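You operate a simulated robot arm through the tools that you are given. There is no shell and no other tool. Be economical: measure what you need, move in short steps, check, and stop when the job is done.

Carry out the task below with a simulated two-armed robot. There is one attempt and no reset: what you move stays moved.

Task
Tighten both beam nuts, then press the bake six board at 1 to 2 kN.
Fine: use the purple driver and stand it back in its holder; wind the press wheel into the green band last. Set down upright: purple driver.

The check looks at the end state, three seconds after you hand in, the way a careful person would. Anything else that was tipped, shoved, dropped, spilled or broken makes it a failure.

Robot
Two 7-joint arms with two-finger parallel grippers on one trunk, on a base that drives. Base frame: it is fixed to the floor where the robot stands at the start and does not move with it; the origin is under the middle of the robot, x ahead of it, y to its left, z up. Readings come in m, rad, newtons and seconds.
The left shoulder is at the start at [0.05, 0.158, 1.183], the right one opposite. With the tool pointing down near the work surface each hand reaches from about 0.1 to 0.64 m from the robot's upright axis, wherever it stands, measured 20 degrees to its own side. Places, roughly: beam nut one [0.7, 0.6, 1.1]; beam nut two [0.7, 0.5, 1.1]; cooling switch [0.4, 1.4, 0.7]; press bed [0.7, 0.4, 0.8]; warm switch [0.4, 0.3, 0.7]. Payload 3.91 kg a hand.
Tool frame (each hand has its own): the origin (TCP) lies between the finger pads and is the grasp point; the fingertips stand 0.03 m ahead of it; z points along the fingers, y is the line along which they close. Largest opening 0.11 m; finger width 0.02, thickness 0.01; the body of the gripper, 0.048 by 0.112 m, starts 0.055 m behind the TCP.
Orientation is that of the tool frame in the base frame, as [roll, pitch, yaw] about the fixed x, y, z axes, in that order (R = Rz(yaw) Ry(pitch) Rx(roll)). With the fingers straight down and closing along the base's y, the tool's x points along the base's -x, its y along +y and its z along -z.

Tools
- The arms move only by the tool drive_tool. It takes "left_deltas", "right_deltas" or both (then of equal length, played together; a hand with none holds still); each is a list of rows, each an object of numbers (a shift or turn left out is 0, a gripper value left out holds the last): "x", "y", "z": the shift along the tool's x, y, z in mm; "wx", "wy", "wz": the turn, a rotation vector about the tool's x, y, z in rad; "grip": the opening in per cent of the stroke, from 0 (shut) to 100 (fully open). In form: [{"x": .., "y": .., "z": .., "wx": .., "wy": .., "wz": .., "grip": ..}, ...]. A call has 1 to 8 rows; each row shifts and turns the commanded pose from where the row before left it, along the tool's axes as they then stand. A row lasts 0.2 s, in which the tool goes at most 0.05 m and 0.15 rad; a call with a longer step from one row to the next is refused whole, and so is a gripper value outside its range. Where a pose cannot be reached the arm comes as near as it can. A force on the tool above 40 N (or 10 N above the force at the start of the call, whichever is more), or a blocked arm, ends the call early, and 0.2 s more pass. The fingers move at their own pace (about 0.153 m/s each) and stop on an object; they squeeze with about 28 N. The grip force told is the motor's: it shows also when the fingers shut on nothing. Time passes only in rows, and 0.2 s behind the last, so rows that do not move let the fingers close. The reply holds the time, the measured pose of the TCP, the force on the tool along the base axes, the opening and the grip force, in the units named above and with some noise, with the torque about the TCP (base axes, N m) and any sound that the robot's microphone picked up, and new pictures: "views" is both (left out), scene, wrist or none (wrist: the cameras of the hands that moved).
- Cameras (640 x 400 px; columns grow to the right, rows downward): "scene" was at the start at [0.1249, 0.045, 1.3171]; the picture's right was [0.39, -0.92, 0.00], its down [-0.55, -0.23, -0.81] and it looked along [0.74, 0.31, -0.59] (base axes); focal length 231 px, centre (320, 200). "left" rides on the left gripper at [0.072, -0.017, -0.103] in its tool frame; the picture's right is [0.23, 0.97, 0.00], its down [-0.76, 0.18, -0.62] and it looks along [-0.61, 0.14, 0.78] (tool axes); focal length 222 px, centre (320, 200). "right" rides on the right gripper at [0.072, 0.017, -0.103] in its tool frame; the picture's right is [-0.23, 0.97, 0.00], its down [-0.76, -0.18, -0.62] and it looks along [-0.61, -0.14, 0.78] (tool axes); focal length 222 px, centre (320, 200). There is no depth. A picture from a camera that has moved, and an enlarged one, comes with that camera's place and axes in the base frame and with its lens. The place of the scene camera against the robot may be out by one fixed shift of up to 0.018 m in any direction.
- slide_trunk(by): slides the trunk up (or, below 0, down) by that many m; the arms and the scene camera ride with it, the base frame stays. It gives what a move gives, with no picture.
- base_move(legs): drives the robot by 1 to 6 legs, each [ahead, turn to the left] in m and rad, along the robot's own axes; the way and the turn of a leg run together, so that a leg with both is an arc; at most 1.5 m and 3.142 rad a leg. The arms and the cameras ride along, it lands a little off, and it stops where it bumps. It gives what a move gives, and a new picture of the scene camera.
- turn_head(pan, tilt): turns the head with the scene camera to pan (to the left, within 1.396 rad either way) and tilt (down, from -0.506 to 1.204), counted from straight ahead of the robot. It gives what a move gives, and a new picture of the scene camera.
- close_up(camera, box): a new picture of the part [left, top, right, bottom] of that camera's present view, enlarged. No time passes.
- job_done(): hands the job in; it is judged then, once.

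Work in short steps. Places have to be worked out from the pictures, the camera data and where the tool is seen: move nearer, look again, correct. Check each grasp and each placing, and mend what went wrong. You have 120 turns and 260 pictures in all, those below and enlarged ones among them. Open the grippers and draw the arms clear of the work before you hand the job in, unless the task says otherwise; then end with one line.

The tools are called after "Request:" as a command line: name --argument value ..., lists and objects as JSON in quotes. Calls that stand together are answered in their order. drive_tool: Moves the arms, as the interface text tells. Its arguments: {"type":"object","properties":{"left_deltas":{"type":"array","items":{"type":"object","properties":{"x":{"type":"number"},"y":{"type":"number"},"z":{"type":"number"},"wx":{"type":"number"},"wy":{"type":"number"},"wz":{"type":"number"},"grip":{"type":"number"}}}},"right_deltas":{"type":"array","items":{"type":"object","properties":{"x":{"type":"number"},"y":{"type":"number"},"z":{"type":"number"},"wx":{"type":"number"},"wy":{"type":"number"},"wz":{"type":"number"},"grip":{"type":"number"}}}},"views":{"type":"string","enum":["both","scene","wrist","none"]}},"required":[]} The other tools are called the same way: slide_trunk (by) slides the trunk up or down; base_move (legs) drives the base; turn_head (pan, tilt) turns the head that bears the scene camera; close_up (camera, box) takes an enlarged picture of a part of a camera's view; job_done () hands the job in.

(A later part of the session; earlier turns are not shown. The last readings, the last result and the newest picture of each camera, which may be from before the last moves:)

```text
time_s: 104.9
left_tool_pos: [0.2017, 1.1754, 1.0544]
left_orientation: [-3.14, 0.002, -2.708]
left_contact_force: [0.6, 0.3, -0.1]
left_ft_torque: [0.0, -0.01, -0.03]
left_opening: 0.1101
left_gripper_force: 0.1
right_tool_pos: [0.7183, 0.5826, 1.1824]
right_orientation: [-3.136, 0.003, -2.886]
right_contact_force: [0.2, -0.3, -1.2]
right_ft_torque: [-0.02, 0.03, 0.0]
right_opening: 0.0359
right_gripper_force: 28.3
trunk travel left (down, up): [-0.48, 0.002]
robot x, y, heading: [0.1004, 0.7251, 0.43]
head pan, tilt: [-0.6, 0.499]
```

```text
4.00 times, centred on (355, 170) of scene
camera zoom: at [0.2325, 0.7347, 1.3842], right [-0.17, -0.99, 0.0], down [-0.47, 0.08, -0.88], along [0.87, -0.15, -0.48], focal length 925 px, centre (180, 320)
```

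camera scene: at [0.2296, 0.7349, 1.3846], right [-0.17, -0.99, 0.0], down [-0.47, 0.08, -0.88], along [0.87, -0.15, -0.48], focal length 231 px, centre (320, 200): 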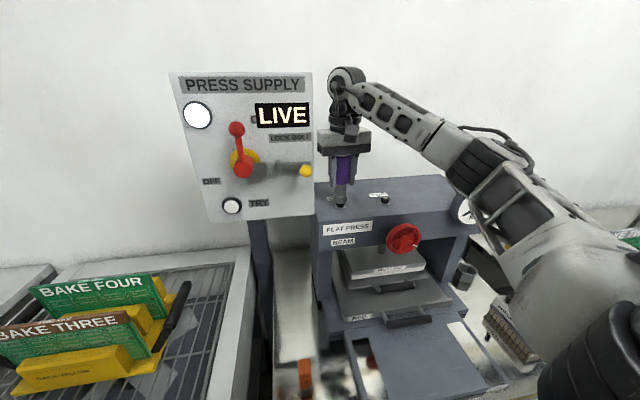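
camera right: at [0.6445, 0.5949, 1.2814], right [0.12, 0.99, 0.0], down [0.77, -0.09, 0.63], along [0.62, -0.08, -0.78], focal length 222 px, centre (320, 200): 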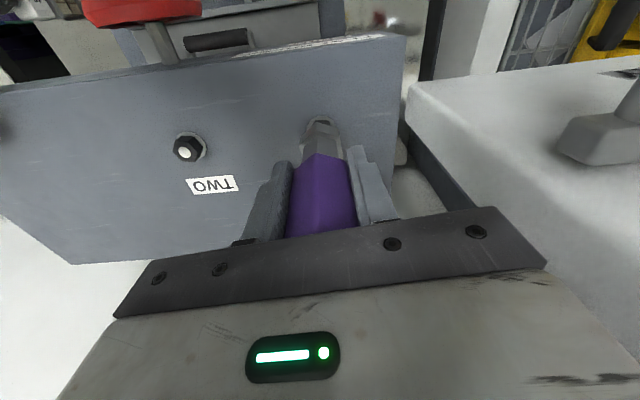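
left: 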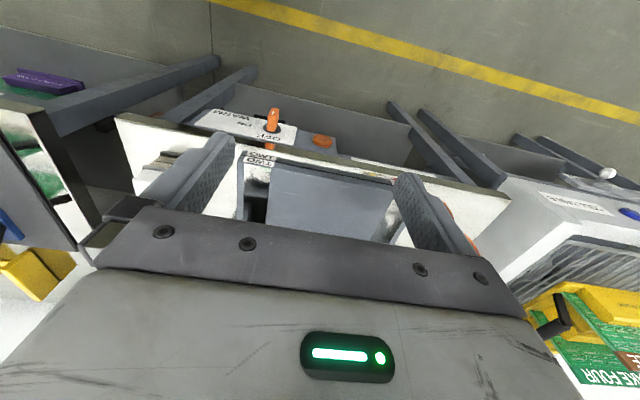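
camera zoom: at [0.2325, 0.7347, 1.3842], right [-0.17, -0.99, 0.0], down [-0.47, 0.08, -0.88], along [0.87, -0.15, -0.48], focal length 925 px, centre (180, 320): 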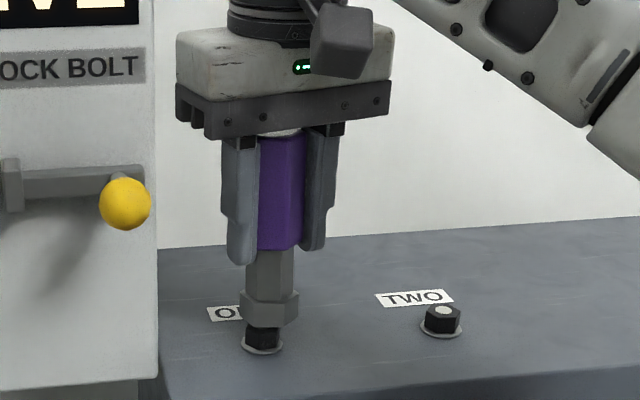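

Nut is ≈3 mm toward −x and ≈3.5 mm toward +y from the tip. Correct and re-check.

Request:
drive_tool --right_deltas '[{"x": 2.0, "y": 4.1}, {}]' --views "none"

Request:
close_up --camera "right" --box '[240, 90, 400, 190]'

Request:
close_up --camera "scene" --box '[310, 155, 390, 215]'

```text
time_s: 105.5
left_tool_pos: [0.2008, 1.1755, 1.0545]
left_orientation: [3.142, 0.002, -2.707]
left_contact_force: [-0.3, 0.0, -0.3]
left_ft_torque: [-0.01, 0.02, 0.02]
left_opening: 0.1101
left_gripper_force: 0.1
right_tool_pos: [0.7155, 0.5858, 1.1816]
right_orientation: [-3.138, 0.003, -2.889]
right_contact_force: [0.1, -0.4, -1.2]
right_ft_torque: [-0.01, 0.01, 0.0]
right_opening: 0.0357
right_gripper_force: 27.9
trunk travel left (down, up): [-0.48, 0.002]
robot x, y, heading: [0.1024, 0.7193, 0.434]
head pan, tilt: [-0.6, 0.499]
```

```text
4.00 times, centred on (320, 140) of right
camera zoom: at [0.6414, 0.5838, 1.2856], right [-0.02, 1.0, -0.01], down [0.78, 0.02, 0.63], along [0.63, 0.01, -0.78], focal length 888 px, centre (320, 440)
```

zoom: 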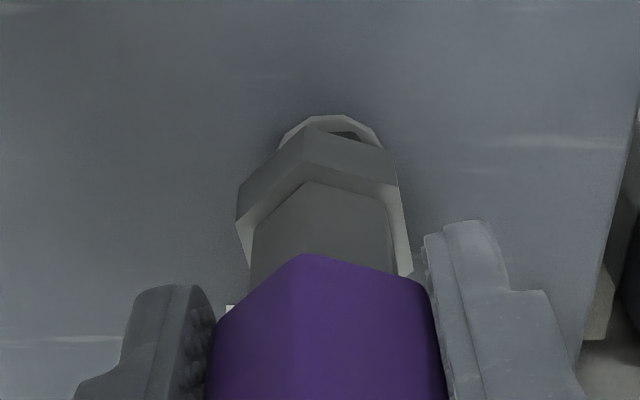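

```text
6.67 times, centred on (350, 185) of scene
camera zoom: at [0.2325, 0.7347, 1.3842], right [-0.17, -0.99, 0.0], down [-0.47, 0.08, -0.88], along [0.87, -0.15, -0.48], focal length 1542 px, centre (120, 300)
```

zoom: 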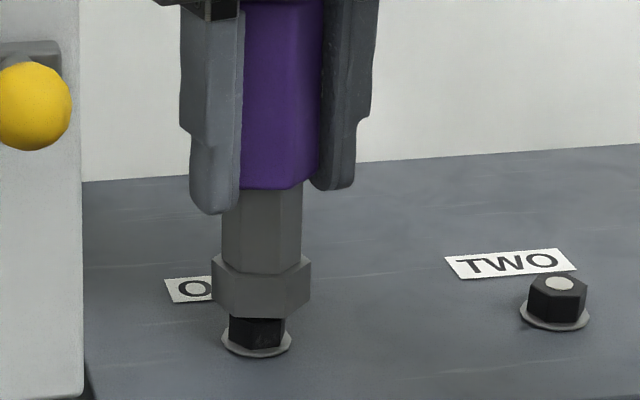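

Centred now; socket flat faces the camera while the nuts show a corner, i.e. ~30° out. Rotate 0.5 rad about the driver axis, then lower.

Request:
drive_tool --right_deltas '[{"y": 1.0}, {"wz": 0.13, "y": 0.65}, {"wz": 0.13, "y": 0.65}, {"wz": 0.13, "y": 0.65}, {"wz": 0.11, "y": 0.5}, {"z": 4}, {"z": 4}, {"z": 3}]' --views "none"

Request:
close_up --camera "scene" --box '[310, 155, 390, 215]'

```text
time_s: 107.3
left_tool_pos: [0.2016, 1.1744, 1.0553]
left_orientation: [3.141, 0.0, -2.707]
left_contact_force: [-0.4, 0.8, 0.5]
left_ft_torque: [0.0, -0.01, 0.02]
left_opening: 0.1097
left_gripper_force: 0.1
right_tool_pos: [0.7153, 0.5897, 1.171]
right_orientation: [-3.138, 0.002, 2.895]
right_contact_force: [-1.0, 2.5, -2.2]
right_ft_torque: [0.17, 0.07, -0.02]
right_opening: 0.0356
right_gripper_force: 27.8
trunk travel left (down, up): [-0.48, 0.002]
robot x, y, heading: [0.1024, 0.7208, 0.433]
head pan, tilt: [-0.6, 0.499]
```

```text
6.67 times, centred on (350, 185) of scene
camera zoom: at [0.2323, 0.7351, 1.3842], right [-0.17, -0.99, 0.0], down [-0.47, 0.08, -0.88], along [0.87, -0.15, -0.48], focal length 1542 px, centre (120, 300)
```

zoom: 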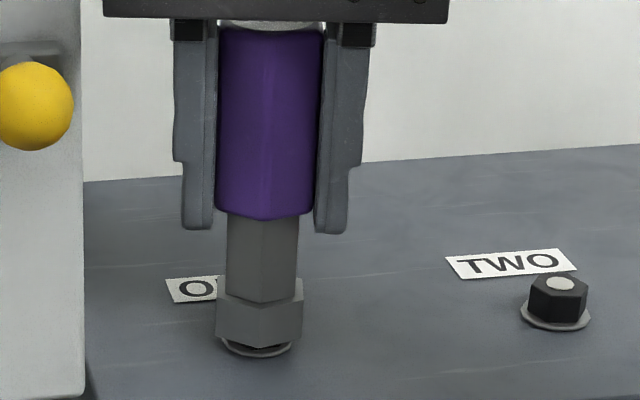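

Engaged — the socket is down over the nut. Seat fully and begin tightening clockwise.

Request:
drive_tool --right_deltas '[{"z": 4}, {"wz": 0.1, "y": 0.5}, {"wz": 0.1, "y": 0.5}, {"wz": 0.1, "y": 0.5}, {"wz": 0.1, "y": 0.5}]'

```text
time_s: 108.5
left_tool_pos: [0.1997, 1.1758, 1.0554]
left_orientation: [-3.141, 0.002, -2.707]
left_contact_force: [0.5, 0.0, 1.6]
left_ft_torque: [0.0, -0.01, 0.0]
left_opening: 0.11
left_gripper_force: 0.0
right_tool_pos: [0.7166, 0.591, 1.1668]
right_orientation: [-3.138, 0.006, 2.492]
right_contact_force: [-4.4, 2.9, -4.2]
right_ft_torque: [0.19, 0.18, 0.0]
right_opening: 0.0358
right_gripper_force: 28.5
trunk travel left (down, up): [-0.48, 0.002]
robot x, y, heading: [0.1002, 0.7189, 0.437]
head pan, tilt: [-0.6, 0.499]
camera scene: at [0.2322, 0.7351, 1.3843], right [-0.17, -0.99, 0.0], down [-0.47, 0.08, -0.88], along [0.87, -0.15, -0.48], focal length 231 px, centre (320, 200)
camera right: at [0.6684, 0.6475, 1.2704], right [0.77, 0.64, 0.0], down [0.5, -0.6, 0.63], along [0.4, -0.48, -0.78], focal length 222 px, centre (320, 200)
```

scene: 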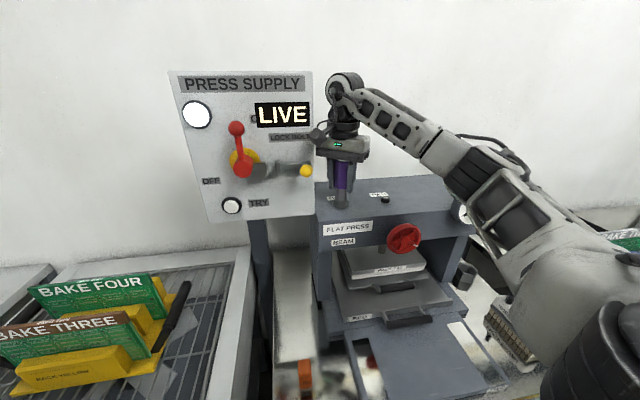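
right: 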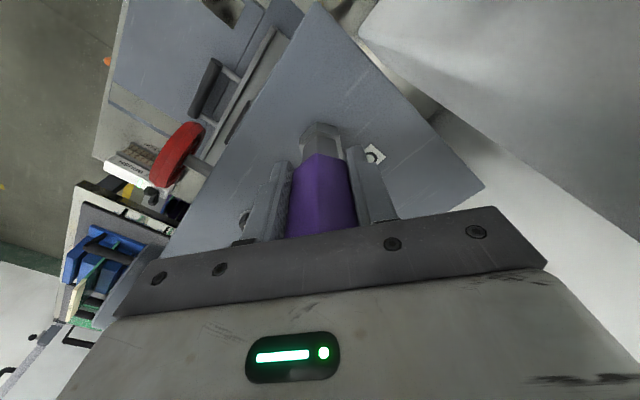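

Turning freely, seated at z 1.167. Two more rows, then I'll ratchet (the hand camera approaches the panel).

Request:
drive_tool --right_deltas '[{"wz": 0.1, "y": 0.5}, {"wz": 0.1, "y": 0.5}, {}]' --views "none"

Request:
close_up --camera "scene" --box '[280, 90, 400, 215]'

```text
time_s: 109.3
left_tool_pos: [0.1997, 1.175, 1.0562]
left_orientation: [3.141, 0.002, -2.709]
left_contact_force: [0.3, -0.8, 0.3]
left_ft_torque: [0.05, -0.02, 0.0]
left_opening: 0.1099
left_gripper_force: 0.0
right_tool_pos: [0.7162, 0.5908, 1.1673]
right_orientation: [3.139, 0.007, 2.306]
right_contact_force: [-23.2, -3.9, -19.4]
right_ft_torque: [1.61, -5.72, 3.3]
right_opening: 0.0359
right_gripper_force: 28.4
trunk travel left (down, up): [-0.48, 0.002]
robot x, y, heading: [0.0977, 0.7179, 0.43]
head pan, tilt: [-0.6, 0.499]
```

```text
3.20 times, centred on (340, 152) of scene
camera zoom: at [0.2296, 0.733, 1.3843], right [-0.17, -0.99, 0.0], down [-0.47, 0.08, -0.88], along [0.87, -0.15, -0.48], focal length 740 px, centre (256, 352)
```

zoom: 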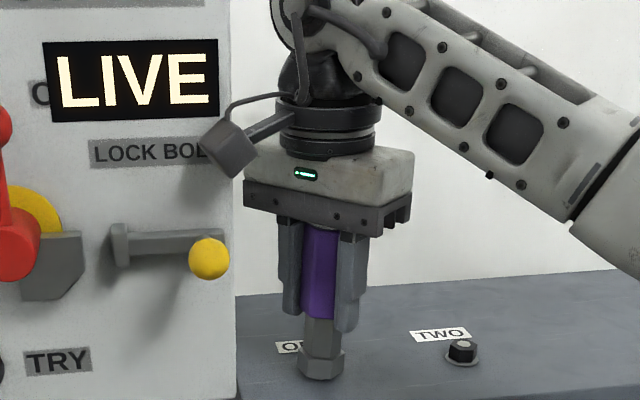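

Large reaction appeared (−23 N in x): likely the hand camera touched the panel. Lift off straight before rotating back.

Request:
drive_tool --right_deltas '[{"z": -10}, {"z": -10}, {"z": -8}]'

```text
time_s: 109.6
left_tool_pos: [0.2006, 1.1748, 1.0567]
left_orientation: [3.139, 0.004, -2.711]
left_contact_force: [0.1, 0.4, 0.6]
left_ft_torque: [0.01, -0.01, 0.02]
left_opening: 0.1102
left_gripper_force: 0.2
right_tool_pos: [0.7153, 0.591, 1.1668]
right_orientation: [-3.139, 0.007, 2.317]
right_contact_force: [-10.9, -6.7, -10.0]
right_ft_torque: [1.82, -3.21, 1.96]
right_opening: 0.0356
right_gripper_force: 28.3
trunk travel left (down, up): [-0.48, 0.002]
robot x, y, heading: [0.1014, 0.7221, 0.434]
head pan, tilt: [-0.6, 0.499]
stopped in row 1 (right hand): the force on the tool passed its limit at 47 N (the readings are from after the stop); the commanded pose is now the measured one
camera scene: at [0.2305, 0.7329, 1.3846], right [-0.17, -0.99, 0.0], down [-0.47, 0.08, -0.88], along [0.87, -0.15, -0.48], focal length 231 px, centre (320, 200)
camera right: at [0.6782, 0.655, 1.2707], right [0.87, 0.49, 0.0], down [0.38, -0.68, 0.63], along [0.31, -0.55, -0.78], focal length 222 px, centre (320, 200)
```

scene: 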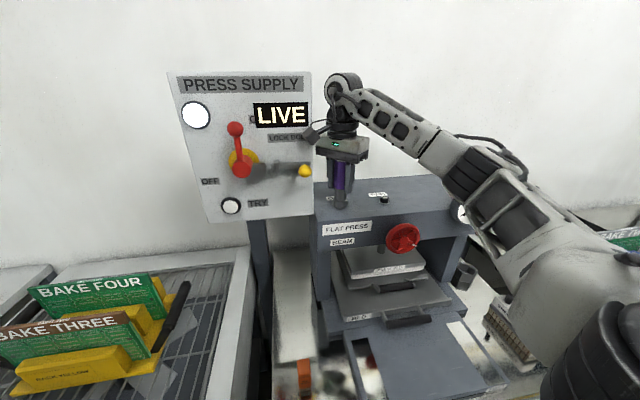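
right: 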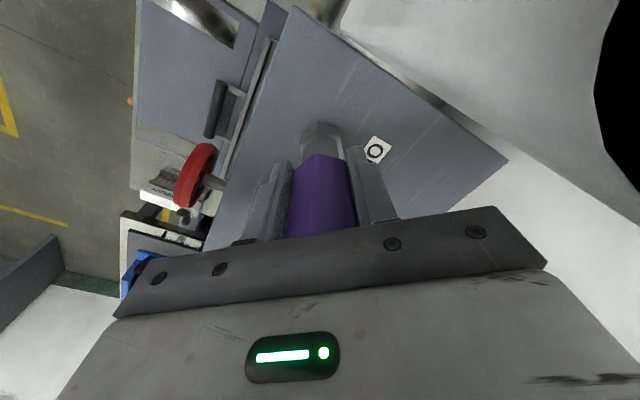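

Still binding on lift, so I ease the rotation back slightly within the socket's play to release the camera from the panel.

Request:
drive_tool --right_deltas '[{"wz": -0.05, "y": -0.25}, {"wz": -0.05, "y": -0.25}]' --views "none"

```text
time_s: 110.2
left_tool_pos: [0.2009, 1.1742, 1.0549]
left_orientation: [3.141, 0.002, -2.708]
left_contact_force: [-0.1, 0.3, -0.1]
left_ft_torque: [0.0, 0.0, 0.02]
left_opening: 0.11
left_gripper_force: 0.1
right_tool_pos: [0.7161, 0.5918, 1.1672]
right_orientation: [-3.136, 0.007, 2.408]
right_contact_force: [-2.6, 1.0, -0.7]
right_ft_torque: [0.05, 0.17, 0.0]
right_opening: 0.0359
right_gripper_force: 27.8
trunk travel left (down, up): [-0.48, 0.002]
robot x, y, heading: [0.1042, 0.72, 0.433]
head pan, tilt: [-0.6, 0.499]
```

Released (nut torque still zero). Lift and rotate back 60° about the driver axis for a ratchet cycle.

Request:
drive_tool --right_deltas '[{"z": -24}, {"wz": -0.15, "y": -0.75}, {"wz": -0.15, "y": -0.75}, {"wz": -0.15, "y": -0.75}, {"wz": -0.15, "y": -0.75}, {"wz": -0.15, "y": -0.75}, {"wz": -0.15, "y": -0.75}, {"wz": -0.147, "y": -0.75}]' --views "none"

Request:
close_up --camera "scene" --box '[310, 155, 390, 215]'

Request:
close_up --camera "right" --box '[240, 80, 400, 180]'

```text
time_s: 112.0
left_tool_pos: [0.2011, 1.1766, 1.0549]
left_orientation: [-3.141, -0.001, -2.709]
left_contact_force: [0.0, 0.0, -0.2]
left_ft_torque: [0.0, -0.02, 0.0]
left_opening: 0.1101
left_gripper_force: 0.0
right_tool_pos: [0.7153, 0.5875, 1.1907]
right_orientation: [-3.134, -0.004, -2.825]
right_contact_force: [0.8, -0.3, -1.6]
right_ft_torque: [0.04, -0.02, 0.0]
right_opening: 0.0356
right_gripper_force: 28.0
trunk travel left (down, up): [-0.48, 0.002]
robot x, y, heading: [0.1023, 0.7205, 0.433]
head pan, tilt: [-0.6, 0.499]
```

```text
6.67 times, centred on (350, 185) of scene
camera zoom: at [0.2322, 0.7346, 1.3842], right [-0.17, -0.99, 0.0], down [-0.47, 0.08, -0.88], along [0.87, -0.15, -0.48], focal length 1542 px, centre (120, 300)
```

zoom: 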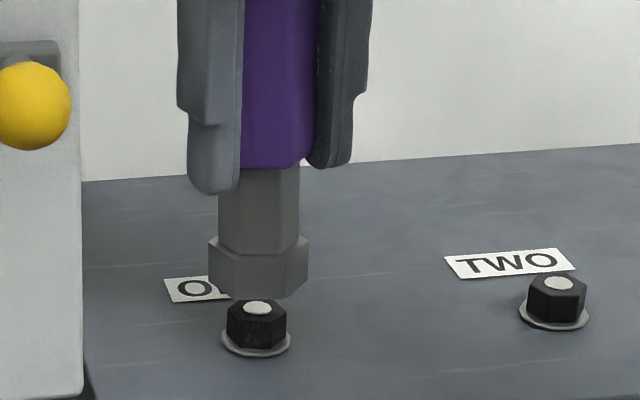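

```text
4.00 times, centred on (320, 130) of right
camera zoom: at [0.6405, 0.5811, 1.2946], right [-0.09, 1.0, -0.01], down [0.78, 0.07, 0.62], along [0.62, 0.05, -0.78], focal length 888 px, centre (320, 480)
```

zoom: 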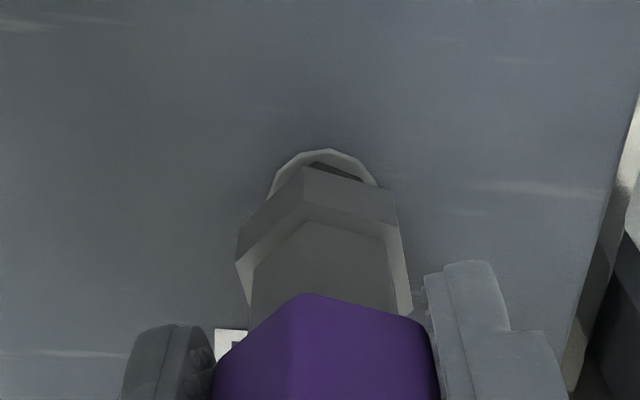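

Centred and indexed. Lower and turn another 60°.

Request:
drive_tool --right_deltas '[{"z": 12}, {"z": 12}, {"wz": 0.15, "y": 0.75}, {"wz": 0.15, "y": 0.75}, {"wz": 0.15, "y": 0.75}, {"wz": 0.15, "y": 0.75}, {"wz": 0.15, "y": 0.75}, {"wz": 0.15, "y": 0.75}]' --views "none"

Request:
close_up --camera "scene" --box '[310, 155, 390, 215]'

```text
time_s: 113.8
left_tool_pos: [0.2016, 1.1757, 1.0553]
left_orientation: [-3.141, 0.001, -2.709]
left_contact_force: [-0.7, -0.2, -0.3]
left_ft_torque: [-0.03, 0.0, 0.03]
left_opening: 0.1099
left_gripper_force: 0.0
right_tool_pos: [0.7159, 0.5911, 1.1671]
right_orientation: [-3.134, 0.006, 2.552]
right_contact_force: [2.0, 1.2, -3.7]
right_ft_torque: [0.11, -0.11, 0.02]
right_opening: 0.0358
right_gripper_force: 27.8
trunk travel left (down, up): [-0.48, 0.002]
robot x, y, heading: [0.0988, 0.7226, 0.43]
head pan, tilt: [-0.6, 0.499]
```

```text
6.67 times, centred on (350, 185) of scene
camera zoom: at [0.2327, 0.7348, 1.3842], right [-0.17, -0.99, 0.0], down [-0.47, 0.08, -0.88], along [0.87, -0.15, -0.48], focal length 1542 px, centre (120, 300)
```

zoom: 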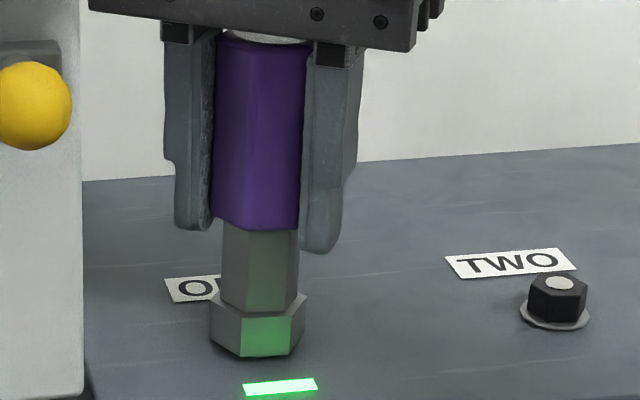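

A green lamp lit beside nut one – it's tight. Lift off and check the lamp stays lit.

Request:
drive_tool --right_deltas '[{"z": -15}, {"z": -15}, {"z": -15}]' --views "none"

Request:
close_up --camera "scene" --box '[300, 140, 480, 260]'

```text
time_s: 114.6
left_tool_pos: [0.2011, 1.1755, 1.0557]
left_orientation: [3.142, 0.002, -2.708]
left_contact_force: [0.4, -0.5, 0.6]
left_ft_torque: [-0.02, 0.03, -0.03]
left_opening: 0.1102
left_gripper_force: 0.0
right_tool_pos: [0.7159, 0.593, 1.2116]
right_orientation: [-3.134, 0.005, 2.556]
right_contact_force: [0.0, 0.6, -1.6]
right_ft_torque: [0.01, 0.02, -0.02]
right_opening: 0.0358
right_gripper_force: 27.3
trunk travel left (down, up): [-0.48, 0.002]
robot x, y, heading: [0.1008, 0.7217, 0.434]
head pan, tilt: [-0.6, 0.499]
```

```text
3.33 times, centred on (390, 200) of scene
camera zoom: at [0.2319, 0.7347, 1.3843], right [-0.17, -0.99, 0.0], down [-0.47, 0.08, -0.88], along [0.87, -0.15, -0.48], focal length 771 px, centre (87, 200)
```

zoom: 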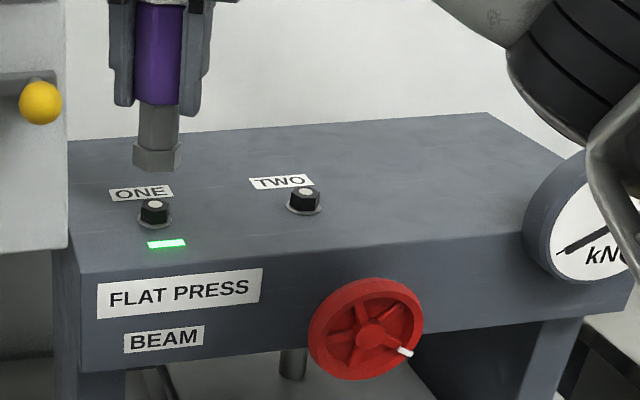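

Lamp one stays green. Now rotate back ccw and move toward nut two (≈(0.7205, 0.466)).

Request:
drive_tool --right_deltas '[{"wz": -0.15, "x": 12, "y": -20}, {"wz": -0.15, "y": -20}, {"wz": -0.15, "y": -20}, {"wz": -0.15, "y": -20}, {"wz": -0.15, "y": -20}, {"wz": -0.15}, {"wz": -0.15}, {"wz": -0.15}]' --views "none"

```text
time_s: 116.4
left_tool_pos: [0.202, 1.1758, 1.0548]
left_orientation: [-3.141, 0.002, -2.71]
left_contact_force: [-0.2, -0.5, -0.1]
left_ft_torque: [0.0, 0.0, 0.03]
left_opening: 0.1099
left_gripper_force: 0.0
right_tool_pos: [0.6696, 0.5108, 1.2128]
right_orientation: [-3.134, -0.004, -2.53]
right_contact_force: [0.5, 0.4, -1.2]
right_ft_torque: [0.01, 0.02, -0.03]
right_opening: 0.0357
right_gripper_force: 27.5
right hand out of reach, approached as far as the arm can: row 8
trunk travel left (down, up): [-0.48, 0.002]
robot x, y, heading: [0.0985, 0.7199, 0.433]
head pan, tilt: [-0.6, 0.499]
```

Wrist limit there, so I use yaw 2.95 (the angle that fit nut one) and translate above nut two.

Request:
drive_tool --right_deltas '[{"wz": 0.134}, {"wz": 0.134}, {"wz": 0.134}, {"wz": 0.134}, {"wz": 0.134}, {"wz": 0.133}, {"x": -26.7, "y": -17}, {"x": -26.7, "y": -17}]' --views "none"

Request:
close_up --camera "right" --box '[220, 80, 460, 230]'

Request:
close_up --camera "scene" --box '[330, 145, 410, 215]'

```text
time_s: 118.2
left_tool_pos: [0.2017, 1.1762, 1.0551]
left_orientation: [-3.141, 0.004, -2.707]
left_contact_force: [0.3, -0.5, 0.3]
left_ft_torque: [0.01, -0.03, 0.04]
left_opening: 0.1102
left_gripper_force: 0.1
right_tool_pos: [0.7192, 0.4681, 1.2139]
right_orientation: [-3.133, 0.003, 2.953]
right_contact_force: [0.5, -0.1, -1.0]
right_ft_torque: [0.02, 0.04, 0.0]
right_opening: 0.0357
right_gripper_force: 28.1
trunk travel left (down, up): [-0.48, 0.002]
robot x, y, heading: [0.1026, 0.7219, 0.434]
head pan, tilt: [-0.6, 0.499]
```

```text
2.67 times, centred on (340, 155) of right
camera zoom: at [0.6515, 0.4978, 1.3184], right [0.41, 0.91, -0.01], down [0.71, -0.31, 0.63], along [0.57, -0.26, -0.78], focal length 592 px, centre (267, 320)
```

zoom: 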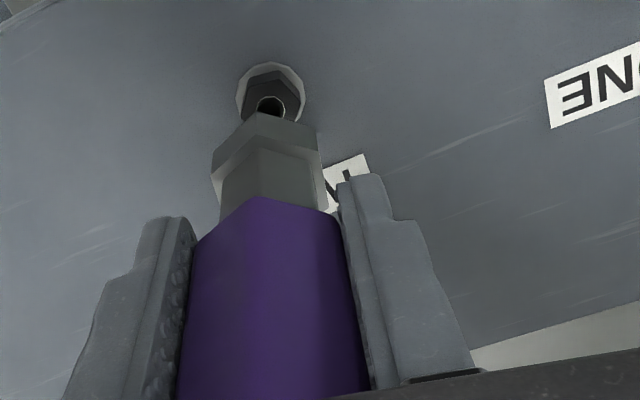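

```text
5.71 times, centred on (370, 180) of scene
camera zoom: at [0.2325, 0.7346, 1.3842], right [-0.17, -0.99, 0.0], down [-0.47, 0.08, -0.88], along [0.87, -0.15, -0.48], focal length 1322 px, centre (34, 314)
```

zoom: 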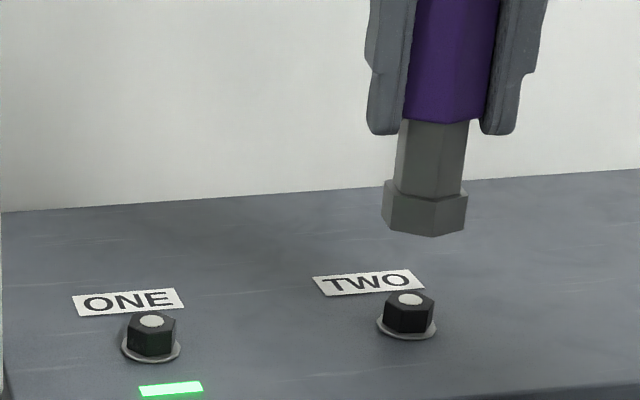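

Apply small correction (−3.6 mm x, +2 mm y), descend close, and re-check.

Request:
drive_tool --right_deltas '[{"x": 3.9, "y": 1.3}, {"z": 12}, {"z": 10}, {}]' --views "none"

Request:
close_up --camera "right" --box '[240, 80, 400, 180]'

Request:
close_up --camera "scene" --box '[330, 155, 410, 215]'

```text
time_s: 119.2
left_tool_pos: [0.2017, 1.176, 1.0549]
left_orientation: [-3.141, 0.002, -2.708]
left_contact_force: [-0.2, 0.1, 0.2]
left_ft_torque: [0.01, -0.02, -0.01]
left_opening: 0.1102
left_gripper_force: 0.1
right_tool_pos: [0.7134, 0.4694, 1.1904]
right_orientation: [-3.133, 0.002, 2.951]
right_contact_force: [0.3, -0.3, -1.6]
right_ft_torque: [0.0, 0.03, 0.0]
right_opening: 0.0361
right_gripper_force: 28.2
trunk travel left (down, up): [-0.48, 0.002]
robot x, y, heading: [0.0995, 0.719, 0.431]
head pan, tilt: [-0.6, 0.499]
```

```text
4.00 times, centred on (320, 130) of right
camera zoom: at [0.6458, 0.4995, 1.2937], right [0.41, 0.91, -0.01], down [0.71, -0.31, 0.63], along [0.57, -0.26, -0.78], focal length 888 px, centre (320, 480)
```

zoom: 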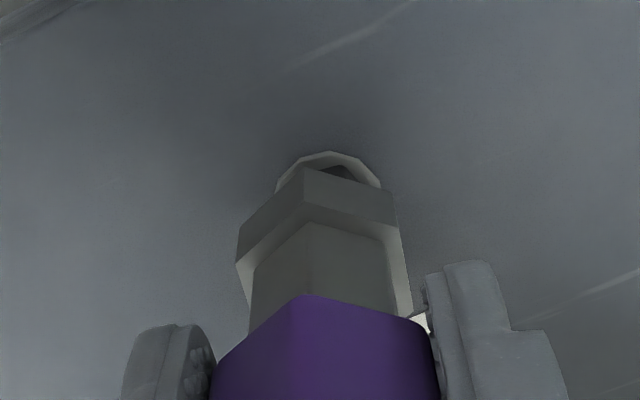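

```text
6.67 times, centred on (370, 185) of scene
camera zoom: at [0.2322, 0.7346, 1.3842], right [-0.17, -0.99, 0.0], down [-0.47, 0.08, -0.88], along [0.87, -0.15, -0.48], focal length 1542 px, centre (-13, 300)
```

zoom: 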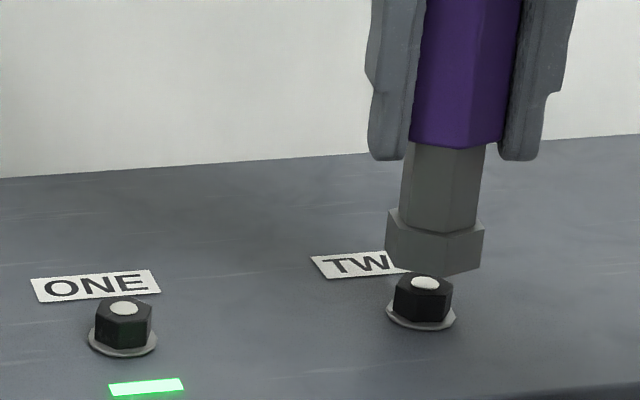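

Nearly centred; nudge +1.3 mm y and lower with slow clockwise turn to engage.

Request:
drive_tool --right_deltas '[{"y": 1.3}, {"z": 5}, {"z": 5}, {"z": 2, "wz": 0.05, "y": 0.25}, {"z": 1, "wz": 0.07, "y": 0.35}, {"z": 1, "wz": 0.07, "y": 0.35}]' --views "none"

Request:
close_up --camera "scene" --box '[330, 155, 410, 215]'

```text
time_s: 120.6
left_tool_pos: [0.2004, 1.1765, 1.0557]
left_orientation: [-3.14, 0.003, -2.71]
left_contact_force: [0.4, 0.6, 0.6]
left_ft_torque: [-0.01, -0.01, 0.02]
left_opening: 0.1096
left_gripper_force: 0.0
right_tool_pos: [0.7117, 0.4724, 1.1779]
right_orientation: [-3.137, 0.007, 2.76]
right_contact_force: [3.6, -0.6, 20.8]
right_ft_torque: [-0.16, -0.63, 0.02]
right_opening: 0.0356
right_gripper_force: 28.4
trunk travel left (down, up): [-0.48, 0.002]
robot x, y, heading: [0.0997, 0.7218, 0.437]
head pan, tilt: [-0.6, 0.499]
```

```text
6.67 times, centred on (370, 185) of scene
camera zoom: at [0.2302, 0.7356, 1.3847], right [-0.17, -0.99, 0.0], down [-0.47, 0.08, -0.88], along [0.87, -0.15, -0.48], focal length 1542 px, centre (-13, 300)
```

zoom: 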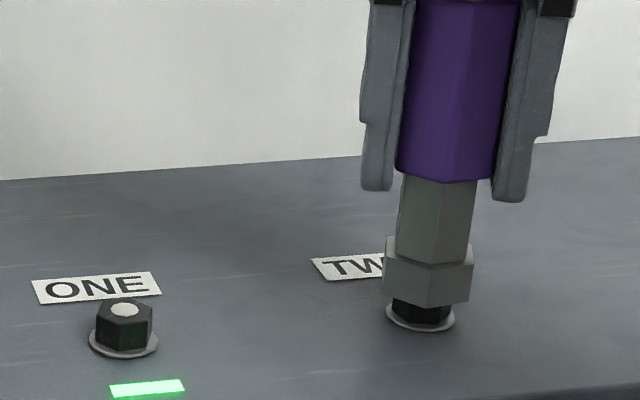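

Resting on top, slightly off in −x after drift. Lift 5 mm, re-centre, and check.

Request:
drive_tool --right_deltas '[{"z": -7}, {"x": -2.7, "y": 2.2}, {}]' --views "none"

Request:
close_up --camera "right" --box '[240, 80, 400, 180]'

Request:
close_up --camera "scene" --box '[330, 155, 410, 215]'

```text
time_s: 121.4
left_tool_pos: [0.2005, 1.1763, 1.056]
left_orientation: [-3.14, 0.002, -2.708]
left_contact_force: [-0.5, -0.8, -0.5]
left_ft_torque: [0.0, 0.04, -0.01]
left_opening: 0.1102
left_gripper_force: 0.0
right_tool_pos: [0.7167, 0.4718, 1.1815]
right_orientation: [-3.131, 0.001, 2.761]
right_contact_force: [-0.7, -0.4, -0.8]
right_ft_torque: [0.03, 0.0, 0.0]
right_opening: 0.0356
right_gripper_force: 28.2
trunk travel left (down, up): [-0.48, 0.002]
robot x, y, heading: [0.1027, 0.718, 0.426]
head pan, tilt: [-0.6, 0.499]
```

```text
4.00 times, centred on (320, 130) of right
camera zoom: at [0.6552, 0.5142, 1.2852], right [0.57, 0.82, -0.01], down [0.64, -0.44, 0.63], along [0.51, -0.36, -0.78], focal length 888 px, centre (320, 480)
```

zoom: 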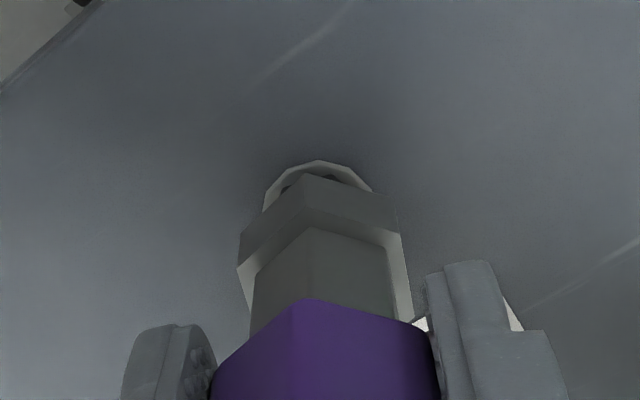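

```text
6.67 times, centred on (370, 185) of scene
camera zoom: at [0.2322, 0.7345, 1.3842], right [-0.17, -0.99, 0.0], down [-0.47, 0.08, -0.88], along [0.87, -0.15, -0.48], focal length 1542 px, centre (-13, 300)
```

zoom: 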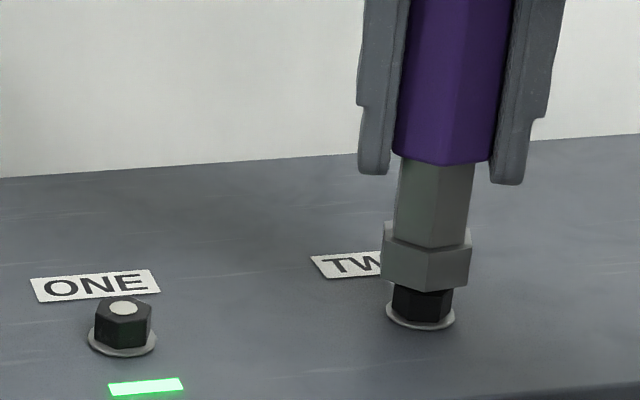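

Well centred in both views. Press lightly and turn in small steps to find the hex.

Request:
drive_tool --right_deltas '[{"z": 4}, {"z": 3}, {"z": 1.5, "wz": 0.06, "y": 0.3}, {"z": 1, "wz": 0.06, "y": 0.3}, {"z": 0.5, "wz": 0.06, "y": 0.3}, {"wz": 0.06, "y": 0.3}, {"wz": 0.06, "y": 0.3}, {"wz": 0.06, "y": 0.3}]' --views "none"

Request:
close_up --camera "scene" --box '[330, 155, 410, 215]'

```text
time_s: 123.2
left_tool_pos: [0.1989, 1.1766, 1.0549]
left_orientation: [-3.14, 0.002, -2.706]
left_contact_force: [0.4, -0.5, 0.0]
left_ft_torque: [0.01, -0.01, 0.03]
left_opening: 0.1098
left_gripper_force: 0.1
right_tool_pos: [0.7165, 0.475, 1.1745]
right_orientation: [-3.136, 0.008, 2.403]
right_contact_force: [4.5, 0.2, 21.5]
right_ft_torque: [-0.33, -0.23, 0.06]
right_opening: 0.0357
right_gripper_force: 28.1
trunk travel left (down, up): [-0.48, 0.002]
robot x, y, heading: [0.1, 0.7239, 0.435]
head pan, tilt: [-0.6, 0.499]
```

```text
6.67 times, centred on (370, 185) of scene
camera zoom: at [0.2304, 0.7357, 1.3845], right [-0.17, -0.99, 0.0], down [-0.47, 0.08, -0.88], along [0.87, -0.15, -0.48], focal length 1542 px, centre (-13, 300)
```

zoom: 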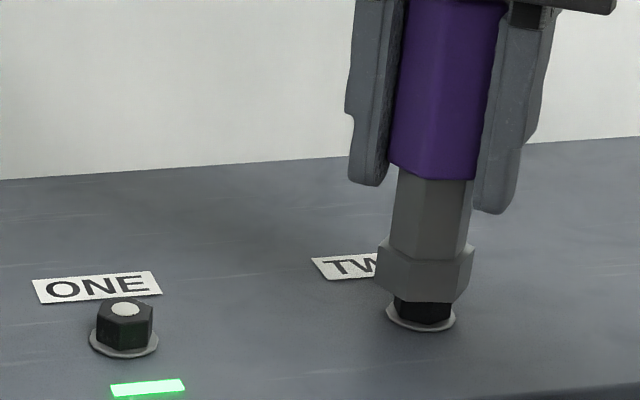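

Still riding on top; continue turning slowly with light pressure.

Request:
drive_tool --right_deltas '[{"wz": 0.07, "y": 0.3}, {"wz": 0.07, "y": 0.3}, {"wz": 0.07, "y": 0.3}, {"wz": 0.07, "y": 0.3}, {"wz": 0.07, "y": 0.3, "z": 0.5}, {"wz": 0.07, "y": 0.3}, {"wz": 0.07, "y": 0.3}, {"wz": 0.07, "y": 0.3}]' --views "none"

Request:
close_up --camera "scene" --box '[330, 155, 410, 215]'

Request:
close_up --camera "right" --box '[240, 80, 400, 180]'

```text
time_s: 125.0
left_tool_pos: [0.2001, 1.1765, 1.0539]
left_orientation: [-3.139, 0.0, -2.71]
left_contact_force: [0.4, -0.4, -0.2]
left_ft_torque: [0.0, -0.02, 0.0]
left_opening: 0.1099
left_gripper_force: 0.1
right_tool_pos: [0.7178, 0.4766, 1.1723]
right_orientation: [-3.136, 0.009, 1.842]
right_contact_force: [3.0, 2.9, 11.4]
right_ft_torque: [0.14, -0.24, 0.03]
right_opening: 0.0357
right_gripper_force: 27.8
trunk travel left (down, up): [-0.48, 0.002]
robot x, y, heading: [0.0994, 0.7217, 0.436]
head pan, tilt: [-0.6, 0.499]
```

```text
6.67 times, centred on (370, 185) of scene
camera zoom: at [0.231, 0.7357, 1.3841], right [-0.17, -0.99, 0.0], down [-0.47, 0.08, -0.88], along [0.87, -0.15, -0.48], focal length 1542 px, centre (-13, 300)
```

zoom: 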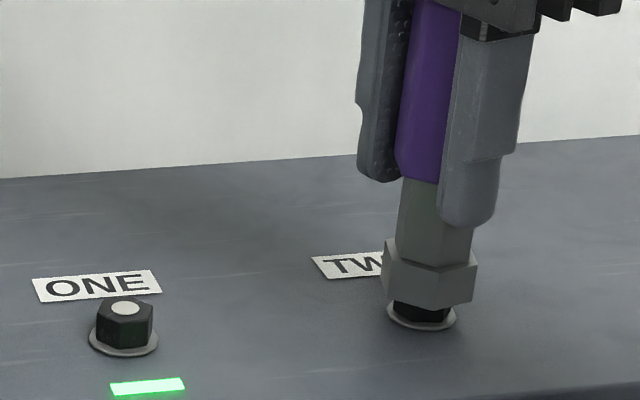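

```text
4.00 times, centred on (320, 130) of right
camera zoom: at [0.7148, 0.5508, 1.2748], right [1.0, 0.04, 0.0], down [0.03, -0.77, 0.63], along [0.02, -0.63, -0.78], focal length 888 px, centre (320, 480)
```

zoom: 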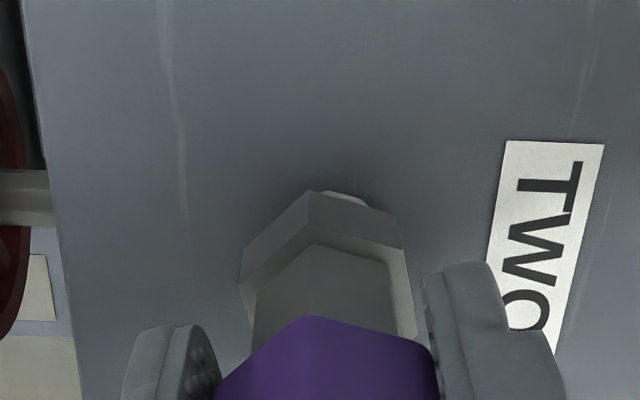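

This side view shows the nut is ~3 mm toward +x and −y of the socket. Lift, correct, re-check.

Request:
drive_tool --right_deltas '[{"z": -6}, {"x": -3.7, "y": 2.1}, {}]' --views "none"

Request:
close_up --camera "scene" --box '[330, 155, 410, 215]'

Request:
close_up --camera "right" --box '[240, 80, 400, 180]'

```text
time_s: 125.8
left_tool_pos: [0.2004, 1.1756, 1.0568]
left_orientation: [-3.141, 0.001, -2.708]
left_contact_force: [0.3, -0.3, -0.5]
left_ft_torque: [-0.03, -0.01, -0.03]
left_opening: 0.1098
left_gripper_force: 0.1
right_tool_pos: [0.7234, 0.4711, 1.1777]
right_orientation: [-3.139, 0.008, 1.841]
right_contact_force: [0.8, 0.5, -2.0]
right_ft_torque: [-0.01, -0.01, 0.0]
right_opening: 0.0358
right_gripper_force: 28.1
trunk travel left (down, up): [-0.48, 0.002]
robot x, y, heading: [0.0994, 0.7212, 0.428]
head pan, tilt: [-0.6, 0.499]
```

```text
6.67 times, centred on (370, 185) of scene
camera zoom: at [0.2321, 0.7345, 1.3842], right [-0.17, -0.99, 0.0], down [-0.47, 0.08, -0.88], along [0.87, -0.15, -0.48], focal length 1542 px, centre (-13, 300)
```

zoom: 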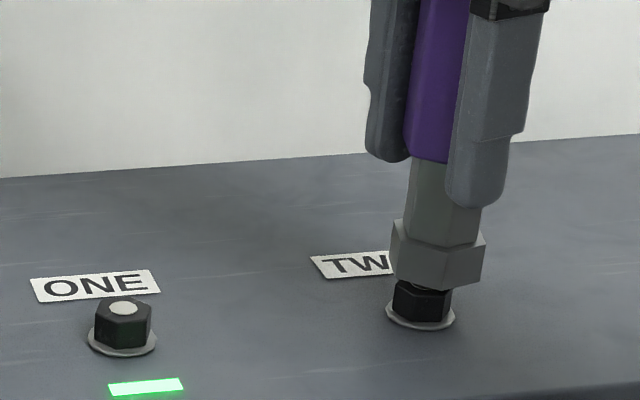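

```text
4.00 times, centred on (320, 130) of right
camera zoom: at [0.72, 0.5452, 1.2801], right [1.0, 0.04, 0.0], down [0.03, -0.78, 0.63], along [0.02, -0.63, -0.78], focal length 888 px, centre (320, 480)
```

zoom: 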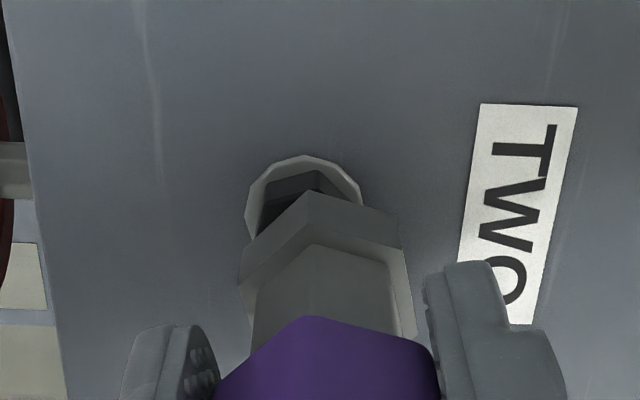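

Overshot (compliance); true centre is between. The hex corners look aligned at this yaw, so centre and press straight down.

Request:
drive_tool --right_deltas '[{"x": 2.9, "y": -2.3}, {}]' --views "none"

Request:
close_up --camera "right" --box '[240, 80, 400, 180]'

Request:
close_up --camera "scene" --box '[330, 155, 410, 215]'

```text
time_s: 126.4
left_tool_pos: [0.2017, 1.1756, 1.055]
left_orientation: [-3.141, 0.002, -2.709]
left_contact_force: [0.3, 0.5, -0.4]
left_ft_torque: [0.04, -0.03, 0.04]
left_opening: 0.1099
left_gripper_force: 0.1
right_tool_pos: [0.72, 0.4724, 1.1773]
right_orientation: [-3.139, 0.009, 1.843]
right_contact_force: [-0.2, 0.2, -1.0]
right_ft_torque: [0.0, 0.02, 0.01]
right_opening: 0.0358
right_gripper_force: 28.3
trunk travel left (down, up): [-0.48, 0.002]
robot x, y, heading: [0.0997, 0.7217, 0.433]
head pan, tilt: [-0.6, 0.499]
```

```text
4.00 times, centred on (320, 130) of right
camera zoom: at [0.717, 0.5474, 1.2805], right [1.0, 0.04, 0.0], down [0.03, -0.78, 0.63], along [0.03, -0.63, -0.78], focal length 888 px, centre (320, 480)
```

zoom: 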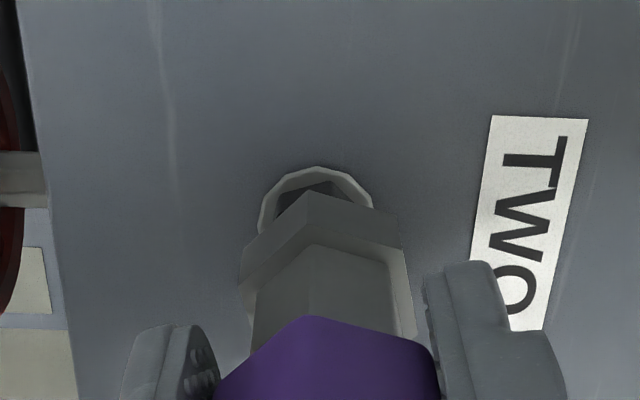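

```text
6.67 times, centred on (370, 185) of scene
camera zoom: at [0.2323, 0.7346, 1.3842], right [-0.17, -0.99, 0.0], down [-0.47, 0.08, -0.88], along [0.87, -0.15, -0.48], focal length 1542 px, centre (-13, 300)
```

zoom: 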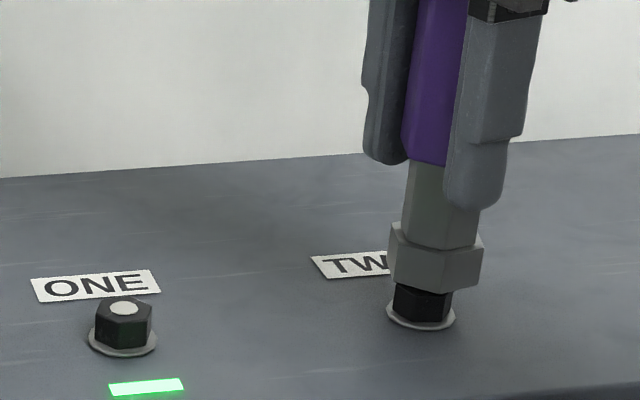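

Nudge 1.5 mm more and press down straight.

Request:
drive_tool --right_deltas '[{"x": 1.6, "y": -1.2}, {"z": 4}, {"z": 4}, {"z": 4}, {"z": 2}]' --views "none"

Request:
close_up --camera "scene" --box '[330, 155, 410, 215]'

```text
time_s: 127.6
left_tool_pos: [0.1993, 1.1765, 1.056]
left_orientation: [-3.138, 0.006, -2.708]
left_contact_force: [0.3, 0.6, 0.1]
left_ft_torque: [-0.02, -0.01, -0.01]
left_opening: 0.1097
left_gripper_force: 0.1
right_tool_pos: [0.7171, 0.4769, 1.1675]
right_orientation: [3.137, 0.01, 1.844]
right_contact_force: [4.9, 0.1, 25.2]
right_ft_torque: [-0.12, -0.48, 0.04]
right_opening: 0.0361
right_gripper_force: 27.7
trunk travel left (down, up): [-0.48, 0.002]
robot x, y, heading: [0.1011, 0.7248, 0.432]
head pan, tilt: [-0.6, 0.499]
```

```text
6.67 times, centred on (370, 185) of scene
camera zoom: at [0.23, 0.7359, 1.3848], right [-0.17, -0.99, 0.0], down [-0.47, 0.08, -0.88], along [0.87, -0.15, -0.48], focal length 1542 px, centre (-13, 300)
```

zoom: 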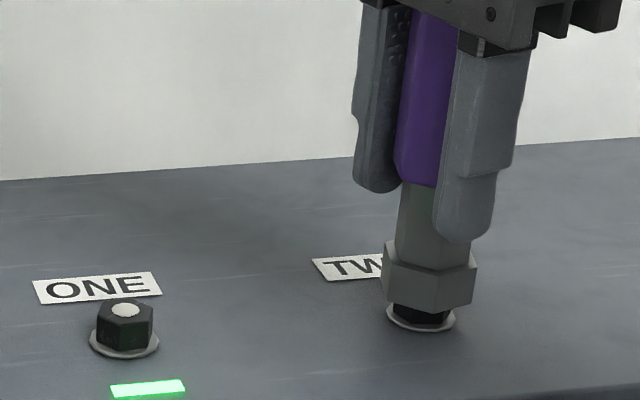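

Under load the arm deflects ~3 mm to +y. I shift the command to compensate, with lower pressure, sweeping gently.

Request:
drive_tool --right_deltas '[{"z": -3}, {"x": -1.7, "y": 0.6}, {"x": -1.7, "y": 0.5}, {"z": 1}, {"z": 1}, {}]' --views "none"

Request:
close_up --camera "scene" --box '[330, 155, 410, 215]'

Request:
close_up --camera "right" --box '[240, 80, 400, 180]'

```text
time_s: 129.0
left_tool_pos: [0.1996, 1.1765, 1.0542]
left_orientation: [-3.14, 0.002, -2.709]
left_contact_force: [-0.1, -0.5, 0.1]
left_ft_torque: [0.03, 0.01, 0.01]
left_opening: 0.11
left_gripper_force: 0.0
right_tool_pos: [0.7175, 0.475, 1.1677]
right_orientation: [3.141, 0.01, 1.841]
right_contact_force: [3.0, 7.7, 21.0]
right_ft_torque: [0.36, -0.2, 0.03]
right_opening: 0.0358
right_gripper_force: 27.4
trunk travel left (down, up): [-0.48, 0.002]
robot x, y, heading: [0.1002, 0.7231, 0.429]
head pan, tilt: [-0.6, 0.499]
```

```text
6.67 times, centred on (370, 185) of scene
camera zoom: at [0.2301, 0.7367, 1.3846], right [-0.17, -0.99, 0.0], down [-0.47, 0.08, -0.88], along [0.87, -0.15, -0.48], focal length 1542 px, centre (-13, 300)
```

zoom: 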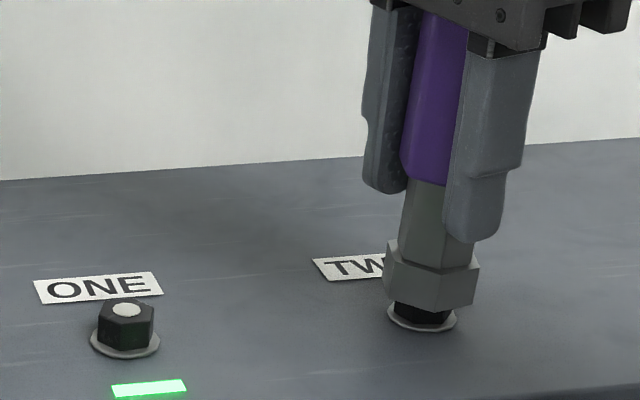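

```text
4.00 times, centred on (320, 130) of right
camera zoom: at [0.7142, 0.5479, 1.2702], right [1.0, 0.04, 0.0], down [0.03, -0.78, 0.63], along [0.03, -0.63, -0.78], focal length 888 px, centre (320, 480)
```

zoom: 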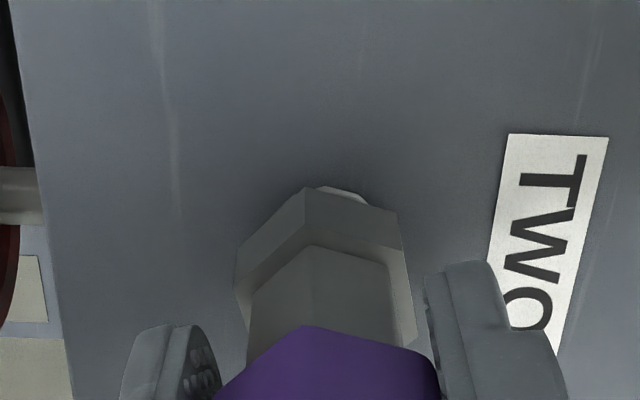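

I'll lift fully, and use calibrated image geometry (socket apex vs washer) to centre precisely.

Request:
drive_tool --right_deltas '[{"z": -10}, {"x": 2.0}, {}]' --views "none"

Request:
close_up --camera "right" --box '[240, 80, 400, 180]'

Request:
close_up --camera "scene" --box '[330, 125, 410, 215]'

```text
time_s: 129.8
left_tool_pos: [0.2026, 1.1756, 1.0554]
left_orientation: [3.14, 0.003, -2.709]
left_contact_force: [-0.8, 0.2, -0.5]
left_ft_torque: [-0.01, 0.02, 0.0]
left_opening: 0.1099
left_gripper_force: 0.0
right_tool_pos: [0.7187, 0.4729, 1.1739]
right_orientation: [-3.137, 0.009, 1.84]
right_contact_force: [0.3, 0.0, -1.3]
right_ft_torque: [0.04, -0.03, -0.02]
right_opening: 0.0359
right_gripper_force: 27.9
trunk travel left (down, up): [-0.48, 0.002]
robot x, y, heading: [0.0989, 0.7269, 0.429]
head pan, tilt: [-0.6, 0.499]
```

```text
4.00 times, centred on (320, 130) of right
camera zoom: at [0.716, 0.5471, 1.2775], right [1.0, 0.04, 0.0], down [0.03, -0.78, 0.63], along [0.02, -0.63, -0.78], focal length 888 px, centre (320, 480)
```

zoom: 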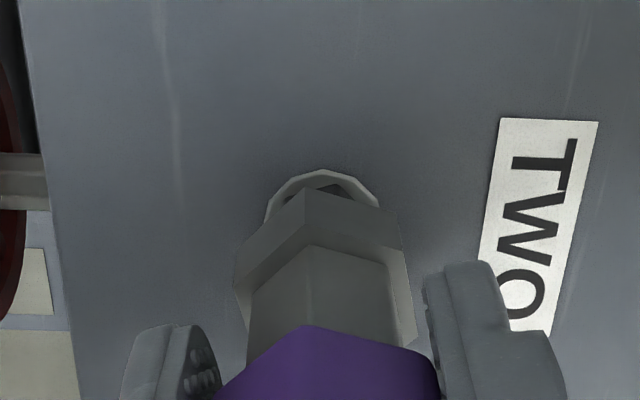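

```text
4.44 times, centred on (370, 170) of scene
camera zoom: at [0.2321, 0.7343, 1.3842], right [-0.17, -0.99, 0.0], down [-0.47, 0.08, -0.88], along [0.87, -0.15, -0.48], focal length 1028 px, centre (98, 333)
```

zoom: 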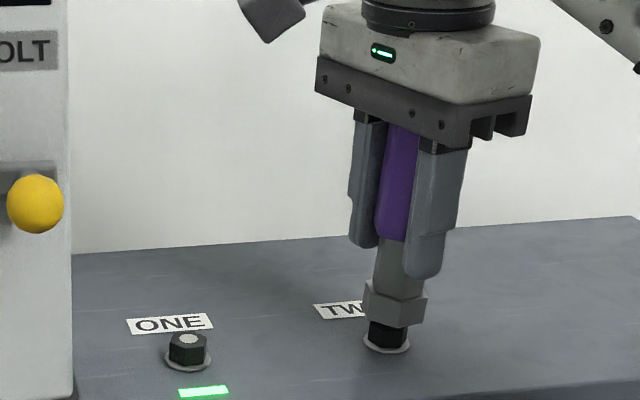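

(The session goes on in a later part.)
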